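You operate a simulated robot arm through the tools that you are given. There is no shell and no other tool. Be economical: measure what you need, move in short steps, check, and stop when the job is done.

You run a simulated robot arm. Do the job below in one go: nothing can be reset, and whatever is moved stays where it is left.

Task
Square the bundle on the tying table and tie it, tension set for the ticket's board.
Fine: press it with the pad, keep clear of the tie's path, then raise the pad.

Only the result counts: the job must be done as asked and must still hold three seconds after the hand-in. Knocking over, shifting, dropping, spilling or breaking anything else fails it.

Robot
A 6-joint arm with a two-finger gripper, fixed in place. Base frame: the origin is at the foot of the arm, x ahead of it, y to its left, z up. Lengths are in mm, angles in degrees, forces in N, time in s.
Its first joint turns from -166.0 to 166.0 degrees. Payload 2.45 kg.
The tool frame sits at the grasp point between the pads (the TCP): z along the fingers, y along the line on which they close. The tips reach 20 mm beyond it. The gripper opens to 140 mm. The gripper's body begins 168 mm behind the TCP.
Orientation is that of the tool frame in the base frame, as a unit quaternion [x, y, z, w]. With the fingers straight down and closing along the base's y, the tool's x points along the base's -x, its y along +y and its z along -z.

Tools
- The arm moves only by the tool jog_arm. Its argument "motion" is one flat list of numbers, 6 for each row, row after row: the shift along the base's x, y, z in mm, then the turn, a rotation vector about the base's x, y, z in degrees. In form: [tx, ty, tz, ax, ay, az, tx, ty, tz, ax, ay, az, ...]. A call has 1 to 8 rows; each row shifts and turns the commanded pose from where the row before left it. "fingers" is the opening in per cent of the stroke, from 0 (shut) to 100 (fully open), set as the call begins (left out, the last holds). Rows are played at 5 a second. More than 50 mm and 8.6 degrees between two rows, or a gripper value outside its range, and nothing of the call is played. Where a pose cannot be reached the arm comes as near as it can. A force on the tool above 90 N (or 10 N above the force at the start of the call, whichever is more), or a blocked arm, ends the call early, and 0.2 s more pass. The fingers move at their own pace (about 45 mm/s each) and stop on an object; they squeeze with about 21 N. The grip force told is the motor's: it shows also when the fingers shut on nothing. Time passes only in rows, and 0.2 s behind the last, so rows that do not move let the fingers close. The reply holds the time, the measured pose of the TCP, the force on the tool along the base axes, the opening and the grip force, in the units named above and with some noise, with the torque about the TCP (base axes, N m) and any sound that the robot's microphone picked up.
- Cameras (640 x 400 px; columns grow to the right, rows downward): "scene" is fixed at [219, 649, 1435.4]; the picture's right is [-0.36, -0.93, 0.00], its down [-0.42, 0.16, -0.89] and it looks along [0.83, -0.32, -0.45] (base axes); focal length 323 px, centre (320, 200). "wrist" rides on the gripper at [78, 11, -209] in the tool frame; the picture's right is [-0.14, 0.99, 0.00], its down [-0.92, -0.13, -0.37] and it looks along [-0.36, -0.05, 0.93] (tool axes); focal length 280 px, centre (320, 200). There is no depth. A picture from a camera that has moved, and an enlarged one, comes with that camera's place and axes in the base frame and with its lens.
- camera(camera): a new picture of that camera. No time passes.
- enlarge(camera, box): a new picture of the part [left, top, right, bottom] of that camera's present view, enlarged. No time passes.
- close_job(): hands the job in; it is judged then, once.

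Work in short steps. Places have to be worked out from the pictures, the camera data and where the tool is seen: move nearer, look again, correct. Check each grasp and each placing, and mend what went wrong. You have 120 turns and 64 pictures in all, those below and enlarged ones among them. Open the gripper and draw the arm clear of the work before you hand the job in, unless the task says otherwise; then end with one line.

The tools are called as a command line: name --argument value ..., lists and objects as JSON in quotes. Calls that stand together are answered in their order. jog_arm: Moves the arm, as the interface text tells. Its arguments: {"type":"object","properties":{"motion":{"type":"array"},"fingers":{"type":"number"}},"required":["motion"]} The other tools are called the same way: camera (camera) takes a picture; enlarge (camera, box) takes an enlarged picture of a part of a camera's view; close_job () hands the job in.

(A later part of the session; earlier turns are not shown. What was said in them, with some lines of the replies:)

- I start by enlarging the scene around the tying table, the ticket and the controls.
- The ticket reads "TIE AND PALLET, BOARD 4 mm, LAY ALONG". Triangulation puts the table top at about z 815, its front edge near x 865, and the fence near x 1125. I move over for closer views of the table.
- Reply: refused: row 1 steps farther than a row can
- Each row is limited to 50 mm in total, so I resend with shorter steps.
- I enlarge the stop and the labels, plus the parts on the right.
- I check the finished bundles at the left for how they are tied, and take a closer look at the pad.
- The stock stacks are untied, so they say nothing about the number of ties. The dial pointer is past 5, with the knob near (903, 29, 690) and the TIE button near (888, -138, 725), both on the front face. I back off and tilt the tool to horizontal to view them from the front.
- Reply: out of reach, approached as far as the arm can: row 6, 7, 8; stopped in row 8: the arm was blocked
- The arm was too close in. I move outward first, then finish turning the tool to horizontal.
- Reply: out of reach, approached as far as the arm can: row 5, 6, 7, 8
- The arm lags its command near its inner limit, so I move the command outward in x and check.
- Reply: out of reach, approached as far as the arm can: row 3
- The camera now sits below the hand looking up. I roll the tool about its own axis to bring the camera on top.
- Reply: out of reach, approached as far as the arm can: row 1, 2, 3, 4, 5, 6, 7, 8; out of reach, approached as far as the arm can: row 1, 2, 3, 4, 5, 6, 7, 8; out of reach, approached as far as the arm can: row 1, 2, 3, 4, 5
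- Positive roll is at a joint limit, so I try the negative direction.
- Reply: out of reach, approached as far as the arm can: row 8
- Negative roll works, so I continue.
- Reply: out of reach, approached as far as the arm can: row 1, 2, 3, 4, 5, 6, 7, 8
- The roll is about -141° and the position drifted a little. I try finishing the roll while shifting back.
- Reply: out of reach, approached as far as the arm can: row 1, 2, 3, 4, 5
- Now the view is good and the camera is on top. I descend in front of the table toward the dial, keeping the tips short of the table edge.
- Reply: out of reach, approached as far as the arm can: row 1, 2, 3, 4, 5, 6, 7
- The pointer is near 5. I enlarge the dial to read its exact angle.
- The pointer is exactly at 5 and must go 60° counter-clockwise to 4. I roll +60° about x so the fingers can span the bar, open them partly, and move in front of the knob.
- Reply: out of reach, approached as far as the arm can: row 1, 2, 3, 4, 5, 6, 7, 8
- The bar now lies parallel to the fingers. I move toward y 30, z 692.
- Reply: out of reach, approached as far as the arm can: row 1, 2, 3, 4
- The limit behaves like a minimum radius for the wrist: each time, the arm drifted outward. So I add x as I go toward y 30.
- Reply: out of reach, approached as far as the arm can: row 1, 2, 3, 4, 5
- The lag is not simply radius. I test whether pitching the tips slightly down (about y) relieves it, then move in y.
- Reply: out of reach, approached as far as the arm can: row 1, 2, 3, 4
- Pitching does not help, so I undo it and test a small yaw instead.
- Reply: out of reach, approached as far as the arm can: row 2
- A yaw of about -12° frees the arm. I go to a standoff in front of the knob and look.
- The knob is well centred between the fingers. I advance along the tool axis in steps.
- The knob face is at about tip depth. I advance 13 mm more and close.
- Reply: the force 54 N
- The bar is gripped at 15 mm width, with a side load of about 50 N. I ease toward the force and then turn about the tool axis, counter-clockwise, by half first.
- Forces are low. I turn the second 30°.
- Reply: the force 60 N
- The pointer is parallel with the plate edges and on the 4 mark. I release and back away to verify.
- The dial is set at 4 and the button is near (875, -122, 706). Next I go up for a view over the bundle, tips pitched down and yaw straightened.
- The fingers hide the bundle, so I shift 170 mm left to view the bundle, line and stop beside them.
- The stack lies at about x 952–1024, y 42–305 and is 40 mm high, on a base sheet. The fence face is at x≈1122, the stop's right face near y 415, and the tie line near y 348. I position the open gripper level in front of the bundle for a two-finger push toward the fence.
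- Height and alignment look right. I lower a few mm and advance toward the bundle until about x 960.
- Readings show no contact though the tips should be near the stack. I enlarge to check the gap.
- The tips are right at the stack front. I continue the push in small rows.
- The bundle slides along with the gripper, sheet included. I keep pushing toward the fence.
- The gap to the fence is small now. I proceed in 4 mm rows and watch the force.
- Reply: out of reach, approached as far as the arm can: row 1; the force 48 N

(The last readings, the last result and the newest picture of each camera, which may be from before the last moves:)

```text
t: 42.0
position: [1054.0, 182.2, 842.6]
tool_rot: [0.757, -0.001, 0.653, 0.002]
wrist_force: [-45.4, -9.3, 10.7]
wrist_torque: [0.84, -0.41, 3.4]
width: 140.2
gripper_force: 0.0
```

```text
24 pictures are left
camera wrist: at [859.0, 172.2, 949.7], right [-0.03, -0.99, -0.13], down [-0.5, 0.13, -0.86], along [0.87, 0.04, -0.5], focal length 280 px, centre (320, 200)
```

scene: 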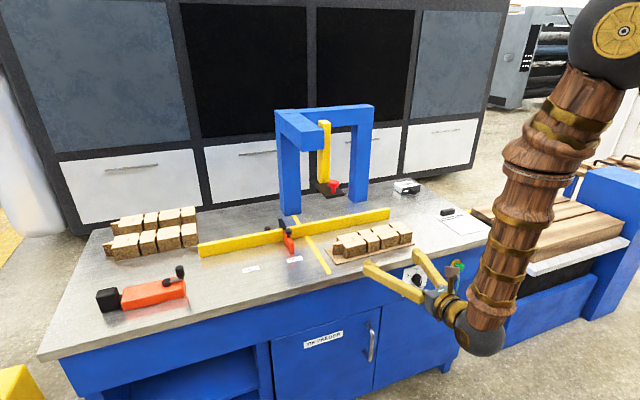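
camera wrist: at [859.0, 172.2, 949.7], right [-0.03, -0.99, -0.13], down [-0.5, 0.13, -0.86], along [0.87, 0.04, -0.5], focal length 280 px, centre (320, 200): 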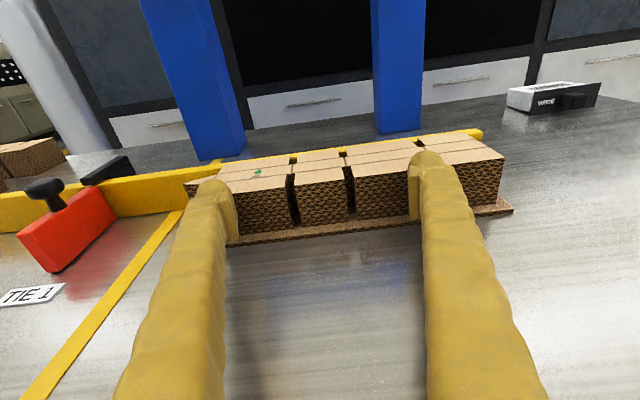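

Contact: 45 N, mostly on the left finger, so the left end met the fence first. A few more mm should square it.

jog_arm --motion '[1.5, -1, 0, 0, 0, 0, 1.5, -1, 0, 0, 0, 0, 0, 0, 0, 0, 0, 0]'

```text
t: 42.7
position: [1054.7, 181.5, 842.3]
tool_rot: [0.758, -0.002, 0.653, 0.003]
wrist_force: [-39.4, -6.9, 15.1]
wrist_torque: [1.23, -0.43, 3.04]
width: 140.3
gripper_force: 0.0
out of reach, approached as far as the arm can: row 1
stopped in row 3: the force on the tool passed its limit at 92 N (the readings are from after the stop); the commanded pose is now the measured one
```

The force limit was reached, so the bundle is firm against the fence. I look closely at the gap along the fence.

enlarge --camera "wrist" --box '[170, 110, 530, 260]'

enlarge --camera "scene" --box '[270, 170, 450, 290]'

```text
1.78 times, centred on (350, 185) of wrist
camera zoom: at [859.2, 172.3, 949.8], right [-0.03, -0.99, -0.13], down [-0.5, 0.13, -0.86], along [0.87, 0.05, -0.5], focal length 498 px, centre (267, 227)
```

zoom: 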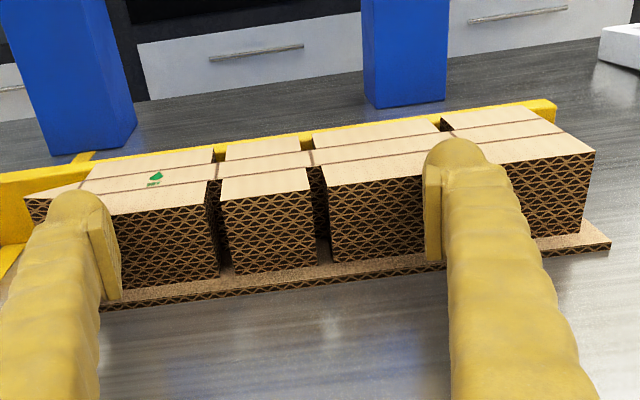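

```text
3.33 times, centred on (360, 230) of scene
camera zoom: at [219.0, 649.0, 1435.4], right [-0.36, -0.93, 0.0], down [-0.42, 0.16, -0.89], along [0.83, -0.32, -0.45], focal length 1076 px, centre (187, 100)
```

zoom: 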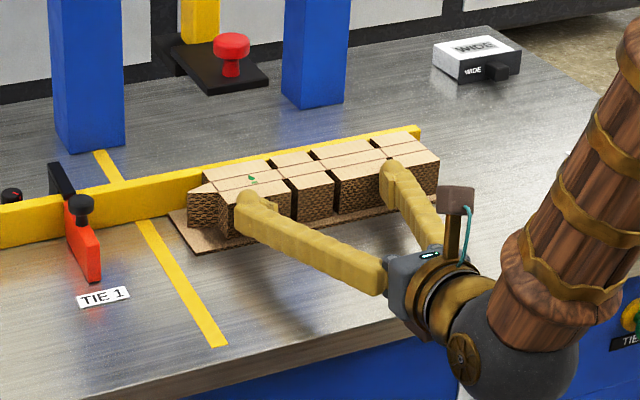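

The stack sits flush along the fence. Next I back off, close the fingers, and swing around to the right end of the bundle, yawing slightly as the arm needs there.

jog_arm --motion '[-35, 0, 0, 0, 0, 0, -35, 0, 2, 0, 0, 0, -20, -35, 4, 0, 0, -2, 0, -45, 4, 0, 0, -2, 0, -45, 0, 0, 0, -2, 0, -45, 0, 0, 0, -2, 0, -35, 0, 0, 0, -2, 0, -5, 0, 0, 0, -2]' --fingers 0

camera --camera "wrist"

```text
t: 44.5
position: [965.6, -17.0, 852.8]
tool_rot: [0.753, -0.081, 0.65, 0.071]
wrist_force: [0.1, -0.4, -0.1]
wrist_torque: [0.0, 0.03, -0.01]
width: 0.1
gripper_force: 16.4
out of reach, approached as far as the arm can: row 6, 7
```

```text
21 pictures are left
camera wrist: at [772.4, 15.9, 960.1], right [-0.23, -0.96, -0.13], down [-0.46, 0.23, -0.86], along [0.86, -0.14, -0.5], focal length 280 px, centre (320, 200)
```

wrist: 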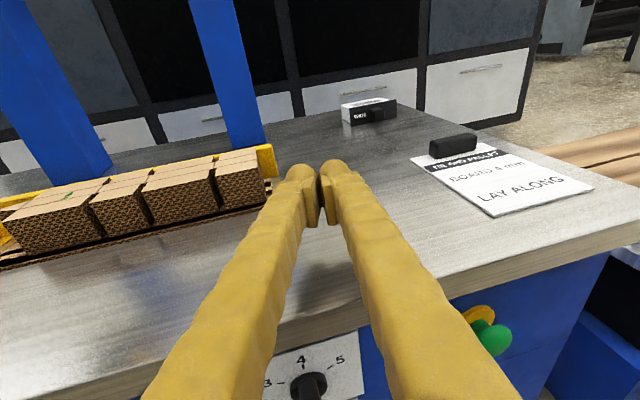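

The right end of the bundle is at y≈33 and the way is clear. I advance beside it, straightening yaw as reach allows.

jog_arm --motion '[20, -2, -2, 0, 0, 0, 20, -2, -2, 0, 0, 0, 20, -1, -2, 0, 0, 2, 20, 0, -2, 0, 0, 2, 20, 0, -2, 0, 0, 2, 15, 0, 0, 0, 0, 2, 0, 0, 0, 0, 0, 2]'

camera --camera "wrist"

```text
t: 45.8
position: [1054.3, 17.3, 846.0]
tool_rot: [0.758, -0.061, 0.647, 0.057]
wrist_force: [-68.7, -1.3, 21.2]
wrist_torque: [0.47, -0.34, 1.61]
width: 0.0
gripper_force: 21.5
out of reach, approached as far as the arm can: row 3, 4, 5, 6
stopped in row 6: the force on the tool passed its limit at 131 N (the readings are from after the stop); the commanded pose is now the measured one
```

```text
20 pictures are left
camera wrist: at [861.0, 39.1, 956.3], right [-0.18, -0.97, -0.13], down [-0.48, 0.2, -0.85], along [0.86, -0.1, -0.51], focal length 280 px, centre (320, 200)
```

wrist: 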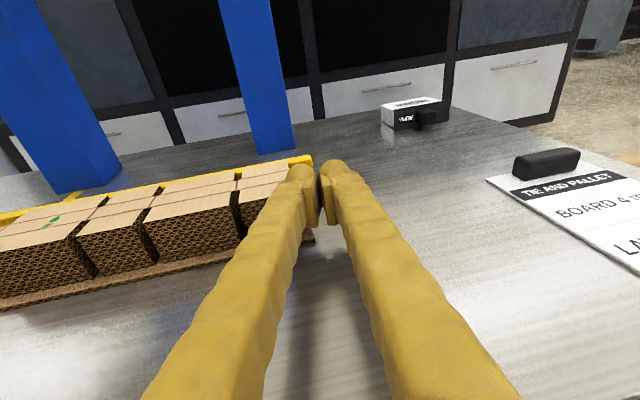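

The yaw limit drifted the hand into the stack's corner, which the fence holds. I back off, restore the yaw, and go around wider.

jog_arm --motion '[-15, 0, 0, 0, 0, 0, -15, -15, 0, 0, 0, -2, 0, -20, 0, 0, 0, -2, 0, -15, 0, 0, 0, -2, 15, 0, 0, 0, 0, -1, 20, 0, 0, 0, 0, 0, 20, 0, 0, 0, 0, 0, 15, 0, 0, 0, 0, 0]'

camera --camera "wrist"

```text
t: 47.6
position: [1096.9, -32.8, 846.9]
tool_rot: [0.753, -0.107, 0.642, 0.096]
wrist_force: [0.0, -0.9, -0.1]
wrist_torque: [0.02, 0.0, -0.01]
width: 0.0
gripper_force: 21.1
```

```text
19 pictures are left
camera wrist: at [907.0, 12.5, 956.0], right [-0.3, -0.94, -0.13], down [-0.45, 0.26, -0.85], along [0.84, -0.2, -0.51], focal length 280 px, centre (320, 200)
```

wrist: 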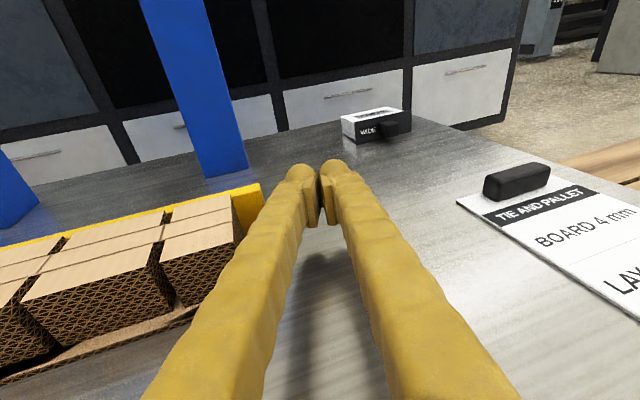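

The normal of the finger's left side points to +y and slightly +x, so a +y push also holds the bundle to the fence. I back off 12 mm in x and push in +y.

jog_arm --motion '[-12, 5, -2, 0, 0, 0, 0, 12, 0, 0, 0, 0, 0, 12, 0, 0, 0, 0, 0, 12, 0, 0, 0, 0, 0, 12, 0, 0, 0, 0, 0, 12, 0, 0, 0, 0, 0, 12, 0, 0, 0, 0]'

camera --camera "wrist"

```text
t: 49.2
position: [1083.9, 43.5, 844.5]
tool_rot: [0.753, -0.106, 0.643, 0.095]
wrist_force: [0.5, 0.3, -0.2]
wrist_torque: [0.0, 0.0, 0.02]
width: 0.0
gripper_force: 21.2
```

```text
18 pictures are left
camera wrist: at [895.1, 89.7, 953.9], right [-0.3, -0.94, -0.13], down [-0.45, 0.26, -0.85], along [0.84, -0.2, -0.51], focal length 280 px, centre (320, 200)
```

wrist: 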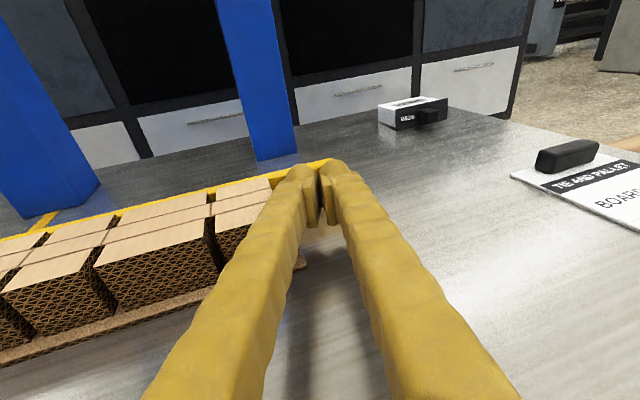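

The bundle is being carried along with low force. I continue +y, easing the yaw back.

jog_arm --motion '[0, 10, 0, 0, 0, 1, 0, 10, 0, 0, 0, 1, 0, 10, 0, 0, 0, 1, 0, 10, 0, 0, 0, 1, 0, 10, 0, 0, 0, 1]'

enlarge --camera "scene" --box '[250, 170, 430, 290]'

```text
t: 50.4
position: [1084.0, 93.7, 844.6]
tool_rot: [0.757, -0.074, 0.646, 0.068]
wrist_force: [0.0, -0.2, 0.0]
wrist_torque: [-0.04, 0.02, 0.0]
width: 0.0
gripper_force: 21.1
```

```text
3.33 times, centred on (340, 230) of scene
camera zoom: at [219.0, 649.0, 1435.4], right [-0.36, -0.93, 0.0], down [-0.42, 0.16, -0.89], along [0.83, -0.32, -0.45], focal length 1076 px, centre (253, 100)
```

zoom: 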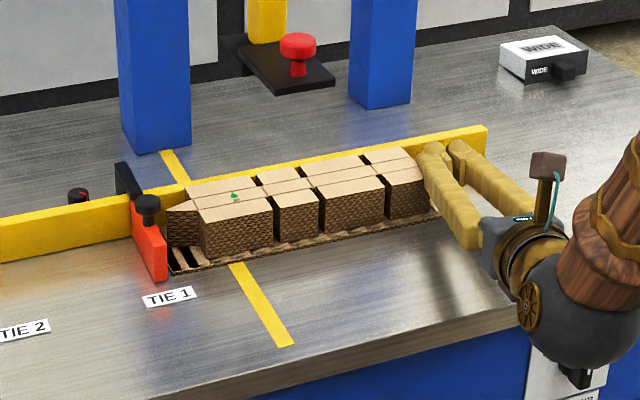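

The bundle is about to reach the stop. I push in small rows until the force rises.

jog_arm --motion '[0, 4, 0, 0, 0, 0, 0, 4, 0, 0, 0, 0, 0, 3, 0, 0, 0, 0]'

jog_arm --motion '[0, 2, 0, 0, 0, 0, 0, 2, 0, 0, 0, 0]'

```text
t: 51.2
position: [1083.6, 105.1, 844.2]
tool_rot: [0.757, -0.073, 0.646, 0.067]
wrist_force: [-0.3, 0.2, 0.2]
wrist_torque: [0.01, -0.02, 0.03]
width: 0.0
gripper_force: 21.2
```

```text
t: 51.8
position: [1083.5, 108.5, 843.9]
tool_rot: [0.757, -0.074, 0.646, 0.068]
wrist_force: [-0.1, -2.1, 0.7]
wrist_torque: [0.04, -0.03, 0.08]
width: 0.1
gripper_force: 21.0
```

The force is just starting, so I push a bit further.

jog_arm --motion '[0, 1.5, 0, 0, 0, 0, 0, 1.5, 0, 0, 0, 0, 0, 0, 0, 0, 0, 0]'

enlarge --camera "scene" --box '[270, 200, 400, 275]'

```text
t: 52.6
position: [1085.9, 109.7, 843.3]
tool_rot: [0.757, -0.075, 0.646, 0.069]
wrist_force: [-1.1, -34.5, 2.1]
wrist_torque: [0.02, 0.02, 0.68]
width: 0.0
gripper_force: 21.3
```

```text
4.92 times, centred on (335, 238) of scene
camera zoom: at [219.0, 649.0, 1435.4], right [-0.36, -0.93, 0.0], down [-0.42, 0.16, -0.89], along [0.83, -0.32, -0.45], focal length 1589 px, centre (246, 15)
```

zoom: 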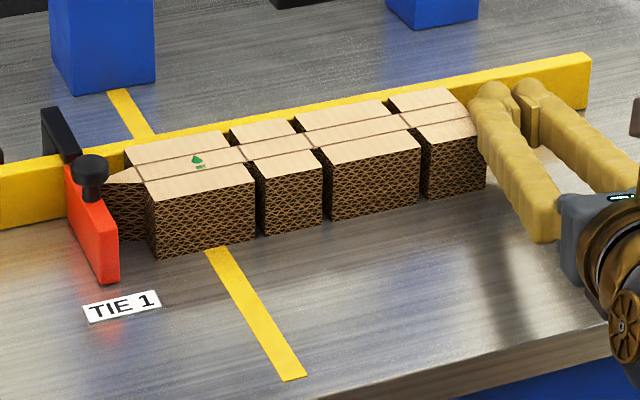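

The bundle snapped square: the skewed bottom layer is now aligned, and it sits at the stop and fence. I back the hand off, to the right and then toward me.

jog_arm --motion '[0, -10, 0, 0, 0, 0, 0, -20, 0, 0, 0, -2, 0, -20, 0, 0, 0, -2, -40, 0, 0, 0, 0, 0, -40, 0, 0, 0, 0, 0, -40, 0, 15, 0, 0, 0, -40, 15, 40, 0, 0, 2, -30, 30, 40, 0, 0, 2]'

jog_arm --motion '[0, 40, 30, 0, 0, 2, 0, 40, 30, 0, 0, 2, 0, 40, 30, 0, 0, 2, 0, 40, 30, 0, 0, 2, 0, 40, 20, 0, 0, 1, 0, 15, 20, 0, 0, 0]'

camera --camera "wrist"

```text
refused: row 7 steps farther than a row can; nothing moved
```

```text
t: 52.9
position: [1083.8, 110.0, 850.6]
tool_rot: [0.757, -0.077, 0.645, 0.07]
wrist_force: [0.6, -25.0, -1.2]
wrist_torque: [-0.27, 0.03, 0.41]
width: 0.1
gripper_force: 20.9
stopped in row 1: the force on the tool passed its limit at 120 N (the readings are from after the stop); the commanded pose is now the measured one
```

```text
15 pictures are left
camera wrist: at [891.3, 140.5, 960.2], right [-0.23, -0.97, -0.13], down [-0.47, 0.23, -0.85], along [0.85, -0.13, -0.51], focal length 280 px, centre (320, 200)
```

wrist: 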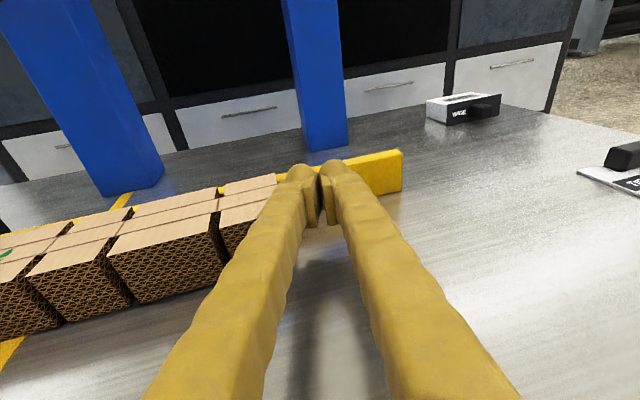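

My first call was refused for its step size, and the second then pushed against the stop (120 N). I now retreat properly and check whether the stop shifted.

jog_arm --motion '[0, -10, 0, 0, 0, 0, 0, -20, 0, 0, 0, -2, 0, -20, 0, 0, 0, -2, -40, 0, 0, 0, 0, 0, -40, 0, 0, 0, 0, 0, -40, 0, 15, 0, 0, 0, -30, 5, 30, 0, 0, 0, -30, 5, 30, 0, 0, 0]'

enlarge --camera "scene" --box '[270, 200, 400, 275]'

```text
t: 54.7
position: [901.9, 72.7, 926.3]
tool_rot: [0.754, -0.102, 0.642, 0.092]
wrist_force: [-0.6, 0.6, 0.6]
wrist_torque: [0.02, -0.02, -0.03]
width: 0.1
gripper_force: 20.8
```

```text
4.92 times, centred on (335, 238) of scene
camera zoom: at [219.0, 649.0, 1435.4], right [-0.36, -0.93, 0.0], down [-0.42, 0.16, -0.89], along [0.83, -0.32, -0.45], focal length 1589 px, centre (246, 15)
```

zoom: 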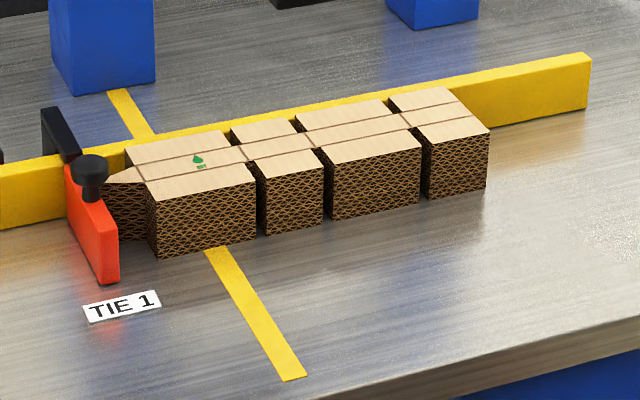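

The stop and bundle are unmoved and square. Next is the pad knob, near (995, 309, 1057). I move to a standoff in front of it with the gripper half open.

jog_arm --motion '[-10, 30, 20, 0, 0, 2, 0, 38, 20, 0, -1, 2, 0, 38, 20, 0, -1, 2, 0, 38, 20, 0, -1, 2, 0, 38, 20, 0, -1, 2, 0, 38, 20, 0, -1, 2, 0, 16, 10, 0, -1, 2, 0, 0, 0, 0, -1, 2]' --fingers 50

camera --camera "wrist"

```text
t: 56.5
position: [892.8, 309.3, 1055.9]
tool_rot: [0.721, -0.001, 0.693, -0.005]
wrist_force: [0.1, -0.2, -0.1]
wrist_torque: [-0.02, 0.0, -0.02]
width: 70.2
gripper_force: 0.1
```

```text
13 pictures are left
camera wrist: at [687.1, 296.3, 1142.1], right [0.0, -0.99, -0.14], down [-0.4, 0.13, -0.91], along [0.91, 0.06, -0.4], focal length 280 px, centre (320, 200)
```

wrist: 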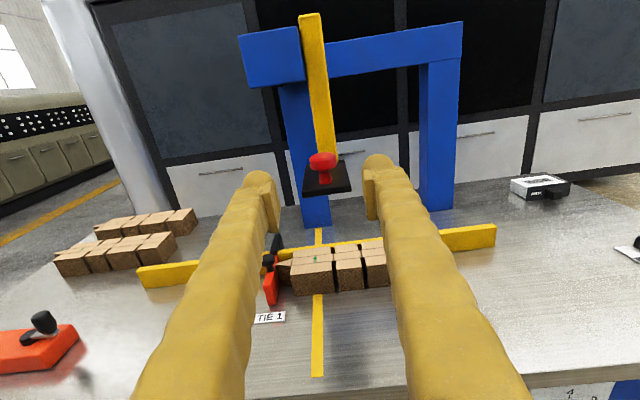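

The knob is centred between the fingers. I advance to it in steps.

jog_arm --motion '[20, -0.5, 1, 0, 0, 0, 20, -0.5, 1, 0, 0, 0, 20, -0.5, 1, 0, 0, 0, 20, 0, 1, 0, 0, 0, 10, 0, 0, 0, 0, 0]'

camera --camera "wrist"

```text
t: 57.7
position: [982.8, 306.7, 1059.9]
tool_rot: [0.72, -0.002, 0.694, -0.003]
wrist_force: [-0.5, -0.2, 0.6]
wrist_torque: [0.02, 0.02, 0.0]
width: 70.2
gripper_force: 0.0
```

```text
12 pictures are left
camera wrist: at [777.6, 294.7, 1145.5], right [0.0, -0.99, -0.14], down [-0.4, 0.13, -0.91], along [0.91, 0.06, -0.4], focal length 280 px, centre (320, 200)
```

wrist: 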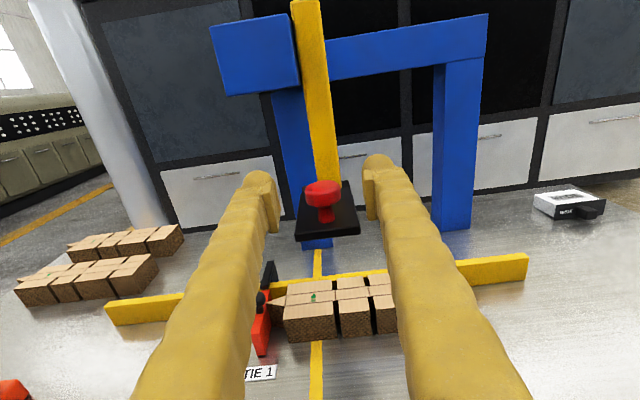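

Triangulating from the two views puts the knob at x≈1017, z≈1050. I advance to it and close.

jog_arm --motion '[12, 0, -2, 0, 0, 0, 12, 0, -2, 0, 0, 0, 9, 0, -2, 0, 0, 0, 0, 0, 0, 0, 0, 0]'

jog_arm --motion '[0, 0, 0, 0, 0, 0, 0, 0, 0, 0, 0, 0, 0, 0, 0, 0, 0, 0, 0, 0, 0, 0, 0, 0]' --fingers 0

enlarge --camera "wrist" --box '[220, 130, 420, 260]'

```text
t: 58.7
position: [1016.4, 307.1, 1053.6]
tool_rot: [0.721, 0.0, 0.693, -0.005]
wrist_force: [-0.4, 0.1, -0.2]
wrist_torque: [0.0, 0.01, -0.03]
width: 70.0
gripper_force: 0.0
```

```text
t: 59.7
position: [1016.6, 305.7, 1054.7]
tool_rot: [0.721, -0.002, 0.693, -0.004]
wrist_force: [-2.1, -19.3, 0.4]
wrist_torque: [-0.2, 0.03, 0.15]
width: 28.3
gripper_force: 35.9
```

```text
3.08 times, centred on (320, 195) of wrist
camera zoom: at [810.8, 294.0, 1138.9], right [0.0, -0.99, -0.14], down [-0.4, 0.13, -0.9], along [0.91, 0.06, -0.4], focal length 863 px, centre (320, 215)
```

zoom: 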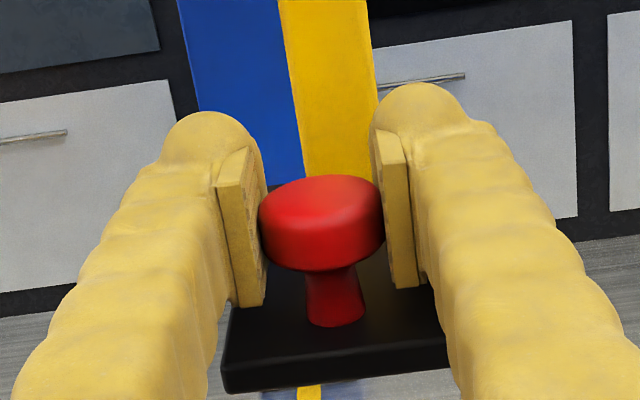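

The cap is gripped at 28 mm. I lower it gently and watch the force.

jog_arm --motion '[0, -1, -5, 0, 0, 0, 0, 0, -10, 0, 0, 0, 0, 0, -10, 0, 0, 0, 0, 0, -10, 0, 0, 0]'

```text
t: 60.7
position: [1015.9, 305.3, 1018.1]
tool_rot: [0.721, -0.001, 0.693, -0.004]
wrist_force: [12.6, -15.1, 0.9]
wrist_torque: [-0.26, -0.12, 0.1]
width: 28.4
gripper_force: 44.7
```

The pad follows easily, so I continue down.

jog_arm --motion '[0, 0, -15, 0, 0, 0, 0, 0, -15, 0, 0, 0, 0, 0, -15, 0, 0, 0, 0, 0, -15, 0, 0, 0, 0, 0, -15, 0, 0, 0, 0, 0, -10, 0, 0, 0]'

enlarge --camera "scene" --box '[240, 130, 440, 280]'

```text
t: 62.1
position: [1016.0, 306.6, 934.4]
tool_rot: [0.721, -0.001, 0.693, -0.005]
wrist_force: [31.2, -16.0, 0.9]
wrist_torque: [-0.27, 0.11, 0.13]
width: 28.2
gripper_force: 45.2
```

```text
2.67 times, centred on (340, 205) of scene
camera zoom: at [219.0, 649.0, 1435.4], right [-0.36, -0.93, 0.0], down [-0.42, 0.16, -0.89], along [0.83, -0.32, -0.45], focal length 861 px, centre (267, 187)
```

zoom: 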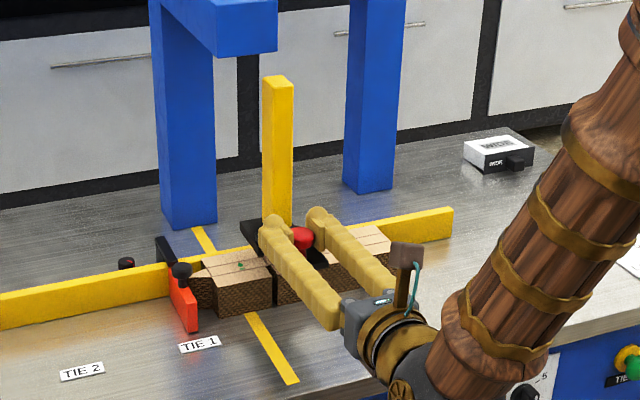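

The pad is getting near the bundle. I relieve the x load and descend in small rows until contact.

jog_arm --motion '[2, -1, -6, 0, 0, 0, 0, 0, -8, 0, 0, 0, 0, 0, -6, 0, 0, 0, 0, 0, -6, 0, 0, 0]'

jog_arm --motion '[0, 0, -5, 0, 0, 0, 0, 0, -5, 0, 0, 0]'

```text
t: 63.1
position: [1017.8, 305.3, 907.2]
tool_rot: [0.721, 0.0, 0.693, -0.004]
wrist_force: [-43.6, 1.0, -0.7]
wrist_torque: [-0.14, 0.16, 0.02]
width: 28.1
gripper_force: 45.4
```

```text
t: 63.7
position: [1018.6, 306.9, 901.3]
tool_rot: [0.719, 0.0, 0.695, -0.005]
wrist_force: [-34.1, 7.3, 23.7]
wrist_torque: [-0.18, 0.41, -0.01]
width: 28.0
gripper_force: 44.8
```

Contact: 24 N upward. I press a little more to compress the bundle firmly.

jog_arm --motion '[-1, 0, -3, 0, 0, 0, 0, 0, -3, 0, 0, 0, 0, 0, 0, 0, 0, 0]'

enlarge --camera "wrist" --box '[200, 130, 440, 290]'

```text
t: 64.5
position: [1018.3, 305.8, 892.6]
tool_rot: [0.719, 0.0, 0.695, -0.005]
wrist_force: [17.0, 17.4, 39.2]
wrist_torque: [-0.21, 0.44, -0.18]
width: 28.3
gripper_force: 44.5
```

```text
2.50 times, centred on (320, 210) of wrist
camera zoom: at [811.7, 293.5, 978.5], right [0.0, -0.99, -0.15], down [-0.4, 0.13, -0.91], along [0.92, 0.06, -0.4], focal length 701 px, centre (320, 175)
```

zoom: 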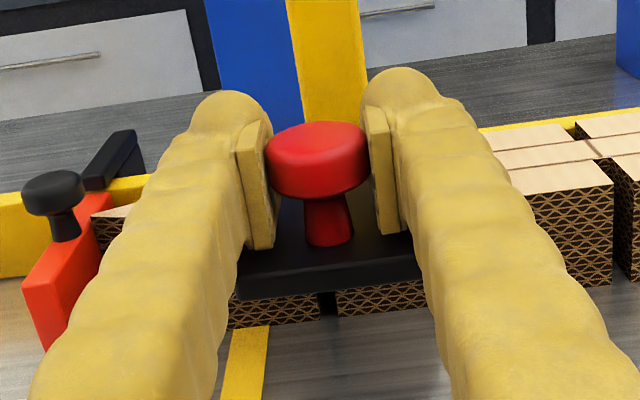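

The pad rests on the bundle beside the tie line, which stays clear. I press slightly harder, then release.

jog_arm --motion '[-1, -1, -3, 0, 0, 0, 0, 0, -3, 0, 0, 0, 0, 0, 0, 0, 0, 0]'

```text
t: 65.3
position: [1017.6, 305.6, 892.9]
tool_rot: [0.717, -0.001, 0.697, -0.005]
wrist_force: [10.7, 31.7, 82.8]
wrist_torque: [-1.3, -0.37, -0.15]
width: 28.5
gripper_force: 45.0
```

Pressed at 83 N. I release and draw straight back, then check that the pad stays down.

jog_arm --motion '[0, 0, 2, 0, 0, 0, 0, 0, 2, 0, 0, 0, 0, 0, 0, 0, 0, 0, -20, 0, 0, 0, 0, 0, -35, 0, 0, 0, 0, 0, -40, 0, 0, 0, 0, 0, -45, 0, 0, 0, 0, 0]' --fingers 50

camera --camera "wrist"

```text
t: 66.9
position: [876.5, 303.5, 889.7]
tool_rot: [0.721, -0.002, 0.693, -0.003]
wrist_force: [0.8, 0.5, 0.3]
wrist_torque: [0.0, -0.01, -0.03]
width: 70.0
gripper_force: 0.0
```

```text
8 pictures are left
camera wrist: at [670.7, 291.8, 975.1], right [0.0, -0.99, -0.14], down [-0.41, 0.13, -0.9], along [0.91, 0.06, -0.4], focal length 280 px, centre (320, 200)
```

wrist: 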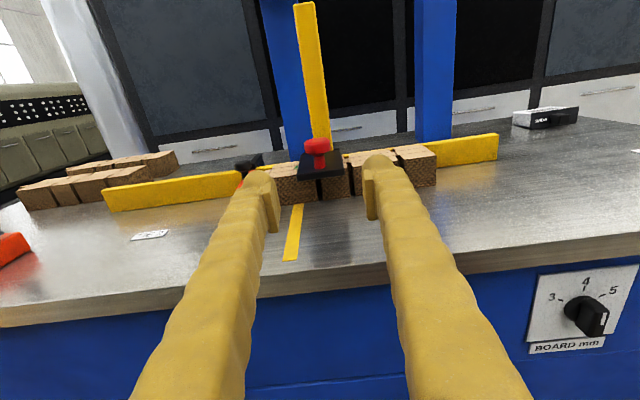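

The pad stays down. I now go to the TIE button near (875, -122, 706): back off, move right and down with yaw about -19°, fingers closed.

jog_arm --motion '[-40, 0, 0, 0, 0, 0, -10, -35, 0, 0, 0, -2, 0, -40, 0, 0, 0, -2, 0, -40, -15, 0, 0, -2, 0, -40, -20, 0, 0, -2, 0, -40, -20, 0, 0, -2, 0, -40, -20, 0, 0, -2, 0, -40, -20, 0, 0, -2]' --fingers 0

```text
t: 68.7
position: [825.1, 28.5, 795.3]
tool_rot: [0.714, -0.088, 0.689, 0.08]
wrist_force: [-0.6, 0.8, -0.2]
wrist_torque: [0.0, -0.02, -0.01]
width: 0.3
gripper_force: 21.5
```

jog_arm --motion '[0, -35, -25, 0, 0, -2, 0, -35, -25, 0, 0, -2, 0, -35, -25, 0, 0, -1, 0, -35, -14, 0, 0, 0, 0, -4, 0, 0, 0, 0]'

camera --camera "wrist"

```text
t: 69.9
position: [826.9, -115.0, 705.6]
tool_rot: [0.71, -0.12, 0.685, 0.11]
wrist_force: [-0.3, 1.1, -0.5]
wrist_torque: [0.04, -0.01, 0.01]
width: 0.0
gripper_force: 20.5
```

```text
7 pictures are left
camera wrist: at [627.6, -59.4, 791.1], right [-0.32, -0.94, -0.14], down [-0.34, 0.26, -0.9], along [0.88, -0.24, -0.4], focal length 280 px, centre (320, 200)
```

wrist: 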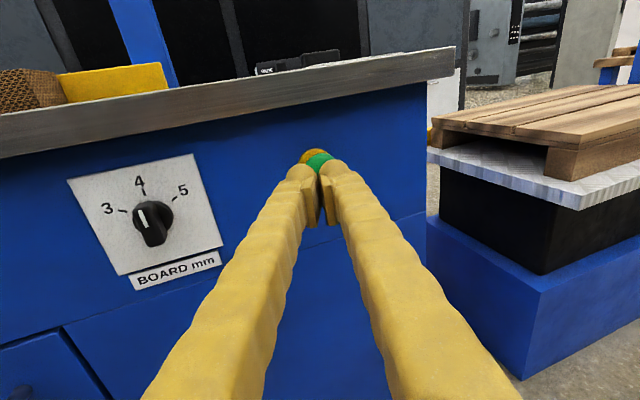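

The button is straight ahead along the tool axis, slightly higher. The dial still reads 4. I push along the tool axis, watching force and sound.

jog_arm --motion '[9.5, -3.2, 2, 0, 0, 0, 9.5, -3.2, 2, 0, 0, 0, 5, -1.6, 1, 0, 0, 0, 5, -1.6, 0, 0, 0, 0]'

```text
t: 70.9
position: [855.7, -123.6, 710.2]
tool_rot: [0.711, -0.12, 0.684, 0.11]
wrist_force: [-0.2, 0.5, 0.0]
wrist_torque: [-0.02, 0.04, -0.01]
width: 0.0
gripper_force: 21.2
```

jog_arm --motion '[3, -1, 0, 0, 0, 0, 3, -1, 0, 0, 0, 0, 3, -1, 0, 0, 0, 0, 3, -1, 0, 0, 0, 0]'

```text
t: 71.9
position: [867.0, -127.7, 711.9]
tool_rot: [0.711, -0.12, 0.684, 0.11]
wrist_force: [-2.5, 0.4, 0.5]
wrist_torque: [-0.07, -0.01, 0.05]
width: 0.0
gripper_force: 21.2
```

Contact is beginning (-2.5 N), so I press further.

jog_arm --motion '[2, -0.6, 0, 0, 0, 0, 2, -0.6, 0, 0, 0, 0, 2, -0.6, 0, 0, 0, 0, 0, 0, 0, 0, 0, 0]'

```text
t: 72.9
position: [872.5, -129.8, 709.9]
tool_rot: [0.711, -0.121, 0.684, 0.111]
wrist_force: [-3.9, 0.5, -0.8]
wrist_torque: [0.01, 0.05, 0.04]
width: 0.0
gripper_force: 20.8
heard: click
```

A click was heard. I release the button and back off, then look at the bundle.

jog_arm --motion '[-15, 5, 0, 0, 0, 0, -20, 6, 0, 0, 0, 0, -10, 3, 0, 0, 0, 0, 0, 0, 0, 0, 0, 0, 0, 0, 0, 0, 0, 0, 0, 0, 0, 0, 0, 0]'

enlarge --camera "scene" --box '[260, 170, 420, 280]'

```text
t: 74.3
position: [828.6, -116.5, 710.8]
tool_rot: [0.711, -0.12, 0.684, 0.11]
wrist_force: [1.3, 0.0, 0.6]
wrist_torque: [-0.02, -0.02, 0.01]
width: 0.1
gripper_force: 20.9
```

```text
3.64 times, centred on (340, 225) of scene
camera zoom: at [219.0, 649.0, 1435.4], right [-0.36, -0.93, 0.0], down [-0.42, 0.16, -0.89], along [0.83, -0.32, -0.45], focal length 1174 px, centre (247, 109)
```

zoom: 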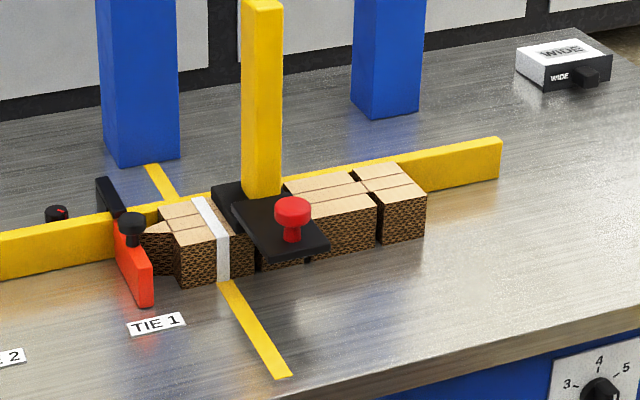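

The white tie is on the bundle at the line. Next I return to the knob along the reverse path to raise the pad.

jog_arm --motion '[0, 35, 20, 0, 0, 1, 0, 35, 25, 0, 0, 2, 0, 35, 25, 0, 0, 2, 0, 40, 25, 0, 0, 2, 0, 40, 25, 0, 0, 2, 0, 40, 25, 0, 0, 2, 0, 40, 25, 0, 0, 2, 0, 40, 10, 0, 0, 2]' --fingers 50

jog_arm --motion '[0, 40, 0, 0, 0, 2, 0, 40, 0, 0, 0, 1, 10, 36, 0, 0, 0, 1, 30, 0, 0, 0, 0, 0, 0, 0, 0, 0, 0, 0]'

camera --camera "wrist"

```text
t: 76.1
position: [826.8, 189.2, 890.9]
tool_rot: [0.72, -0.026, 0.693, 0.02]
wrist_force: [-0.2, -0.4, 0.2]
wrist_torque: [-0.04, 0.01, -0.04]
width: 70.1
gripper_force: 0.1
```

```text
t: 77.3
position: [868.8, 304.9, 888.8]
tool_rot: [0.721, -0.002, 0.693, -0.004]
wrist_force: [-0.1, -0.3, 0.2]
wrist_torque: [0.01, 0.05, -0.05]
width: 70.3
gripper_force: 0.0
```

```text
5 pictures are left
camera wrist: at [662.4, 292.8, 975.4], right [0.0, -0.99, -0.14], down [-0.4, 0.13, -0.9], along [0.91, 0.06, -0.4], focal length 280 px, centre (320, 200)
```

wrist: 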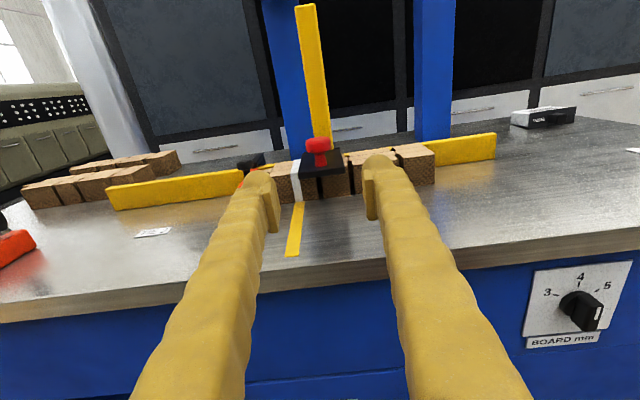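

The knob is centred at z≈895. I advance to it and grip.

jog_arm --motion '[35, 0, 4, 0, 0, 0, 35, 0, 4, 0, 0, 0, 35, 0, 0, 0, 0, 0, 20, 0, 0, 0, 0, 0, 15, 0, 0, 0, 0, 0, 8, 0, 0, 0, 0, 0]'

jog_arm --motion '[0, 0, 0, 0, 0, 0, 0, 0, 0, 0, 0, 0, 0, 0, 0, 0, 0, 0, 0, 0, 0, 0, 0, 0]' --fingers 0

```text
t: 78.7
position: [1017.1, 305.1, 897.9]
tool_rot: [0.72, 0.0, 0.694, -0.005]
wrist_force: [-0.7, 0.4, -0.6]
wrist_torque: [-0.01, -0.02, 0.05]
width: 70.1
gripper_force: 0.0
```

```text
t: 79.7
position: [1016.8, 306.1, 898.1]
tool_rot: [0.721, -0.001, 0.693, -0.004]
wrist_force: [7.9, 24.3, -2.2]
wrist_torque: [-0.13, 0.03, -0.14]
width: 28.7
gripper_force: 36.1
```

The knob is gripped at 28.7 mm. I lift straight up.

jog_arm --motion '[0, 1, 5, 0, 0, 0, 0, 0, 10, 0, 0, 0, 0, 0, 15, 0, 0, 0, 0, 0, 20, 0, 0, 0, 0, 0, 20, 0, 0, 0, 0, 0, 20, 0, 0, 0, 0, 0, 20, 0, 0, 0, 0, 0, 20, 0, 0, 0]'

camera --camera "scene"

```text
t: 81.5
position: [1016.6, 305.6, 1029.4]
tool_rot: [0.72, -0.001, 0.694, -0.004]
wrist_force: [5.5, 20.6, -0.6]
wrist_torque: [-0.09, 0.01, -0.14]
width: 28.1
gripper_force: 45.0
```

```text
4 pictures are left
```

scene: 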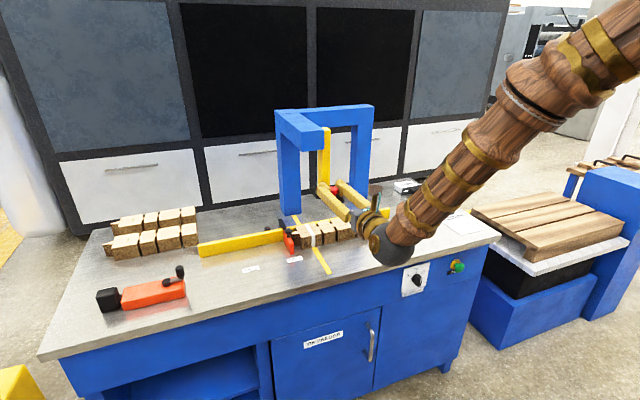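

The pad is nearly up. I raise the last ~25 mm to its original height.

jog_arm --motion '[0, 0, 10, 0, 0, 0, 0, 0, 8, 0, 0, 0, 0, 0, 5, 0, 0, 0, 0, 0, 3, 0, 0, 0, 0, 0, 0, 0, 0, 0]'

```text
t: 82.7
position: [1015.9, 306.0, 1051.7]
tool_rot: [0.722, 0.0, 0.692, -0.005]
wrist_force: [10.3, 16.8, -37.7]
wrist_torque: [-0.21, 0.01, -0.09]
width: 28.3
gripper_force: 44.2
```

The force shows the upper stop has been reached (-38 N). I ease off, release and draw back.

jog_arm --motion '[0, 0, -2, 0, 0, 0, 0, 0, 0, 0, 0, 0, 0, 0, 0, 0, 0, 0]'

jog_arm --motion '[0, 0, 0, 0, 0, 0, 0, 0, 0, 0, 0, 0, 0, 0, 0, 0, 0, 0, -20, 0, 0, 0, 0, 0, -35, 0, 0, 0, 0, 0, -40, 0, 0, 0, 0, 0, -45, 0, 0, 0, 0, 0, -30, 0, 0, 0, 0, 0]' --fingers 50

camera --camera "wrist"

enlarge --camera "scene" --box '[240, 100, 440, 290]'

```text
t: 83.5
position: [1016.9, 304.8, 1050.8]
tool_rot: [0.721, -0.001, 0.693, -0.004]
wrist_force: [-6.9, 8.8, -33.7]
wrist_torque: [-0.23, -0.16, -0.06]
width: 28.3
gripper_force: 45.3
```

```text
t: 85.3
position: [845.5, 307.3, 1053.8]
tool_rot: [0.72, 0.0, 0.694, -0.005]
wrist_force: [0.3, -0.4, 0.2]
wrist_torque: [-0.02, -0.02, 0.01]
width: 70.0
gripper_force: 0.0
```

```text
3 pictures are left
camera wrist: at [639.8, 294.4, 1138.5], right [0.0, -0.99, -0.14], down [-0.4, 0.13, -0.9], along [0.91, 0.06, -0.4], focal length 280 px, centre (320, 200)
```

wrist: 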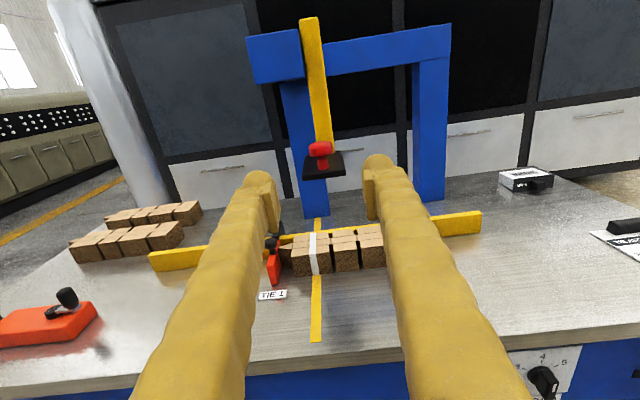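

```text
2.11 times, centred on (340, 195) of scene
camera zoom: at [219.0, 649.0, 1435.4], right [-0.36, -0.93, 0.0], down [-0.42, 0.16, -0.89], along [0.83, -0.32, -0.45], focal length 680 px, centre (278, 210)
```

zoom: 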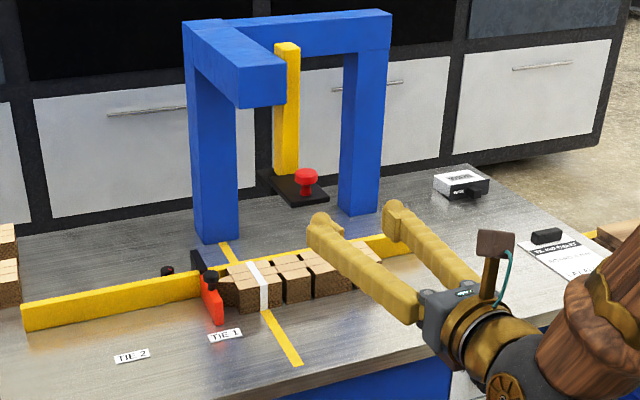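

The pad is up and holding, and the tied bundle is square at the fence and stop. I open the gripper, draw the arm clear and take a last check.

jog_arm --motion '[0, -30, 20, 0, 0, 0, 0, -40, 20, 0, 0, 0, 0, -40, 20, 0, 0, 0, 0, 0, 0, 0, 0, 0, 0, 0, 0, 0, 0, 0, 0, 0, 0, 0, 0, 0]' --fingers 100

enlarge --camera "scene" --box '[240, 100, 440, 290]'

```text
t: 86.7
position: [844.8, 196.8, 1113.4]
tool_rot: [0.721, -0.001, 0.693, -0.004]
wrist_force: [-0.8, 0.0, 0.1]
wrist_torque: [0.0, 0.02, -0.05]
width: 140.1
gripper_force: 0.1
```

```text
2.11 times, centred on (340, 195) of scene
camera zoom: at [219.0, 649.0, 1435.4], right [-0.36, -0.93, 0.0], down [-0.42, 0.16, -0.89], along [0.83, -0.32, -0.45], focal length 680 px, centre (278, 210)
```

zoom: 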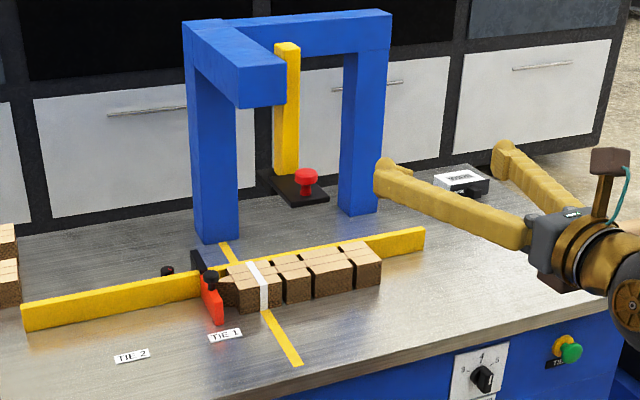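

Everything is in place: dial at 4, bundle squared and tied, pad raised, arm clear. I hand the job in.

close_job

```text
The job is handed in.
```

The bundle is squared against the fence and stop and has one tie at the TIE 1 position, made with the dial at 4 mm as on the ticket; the pad is raised again and the arm is clear.
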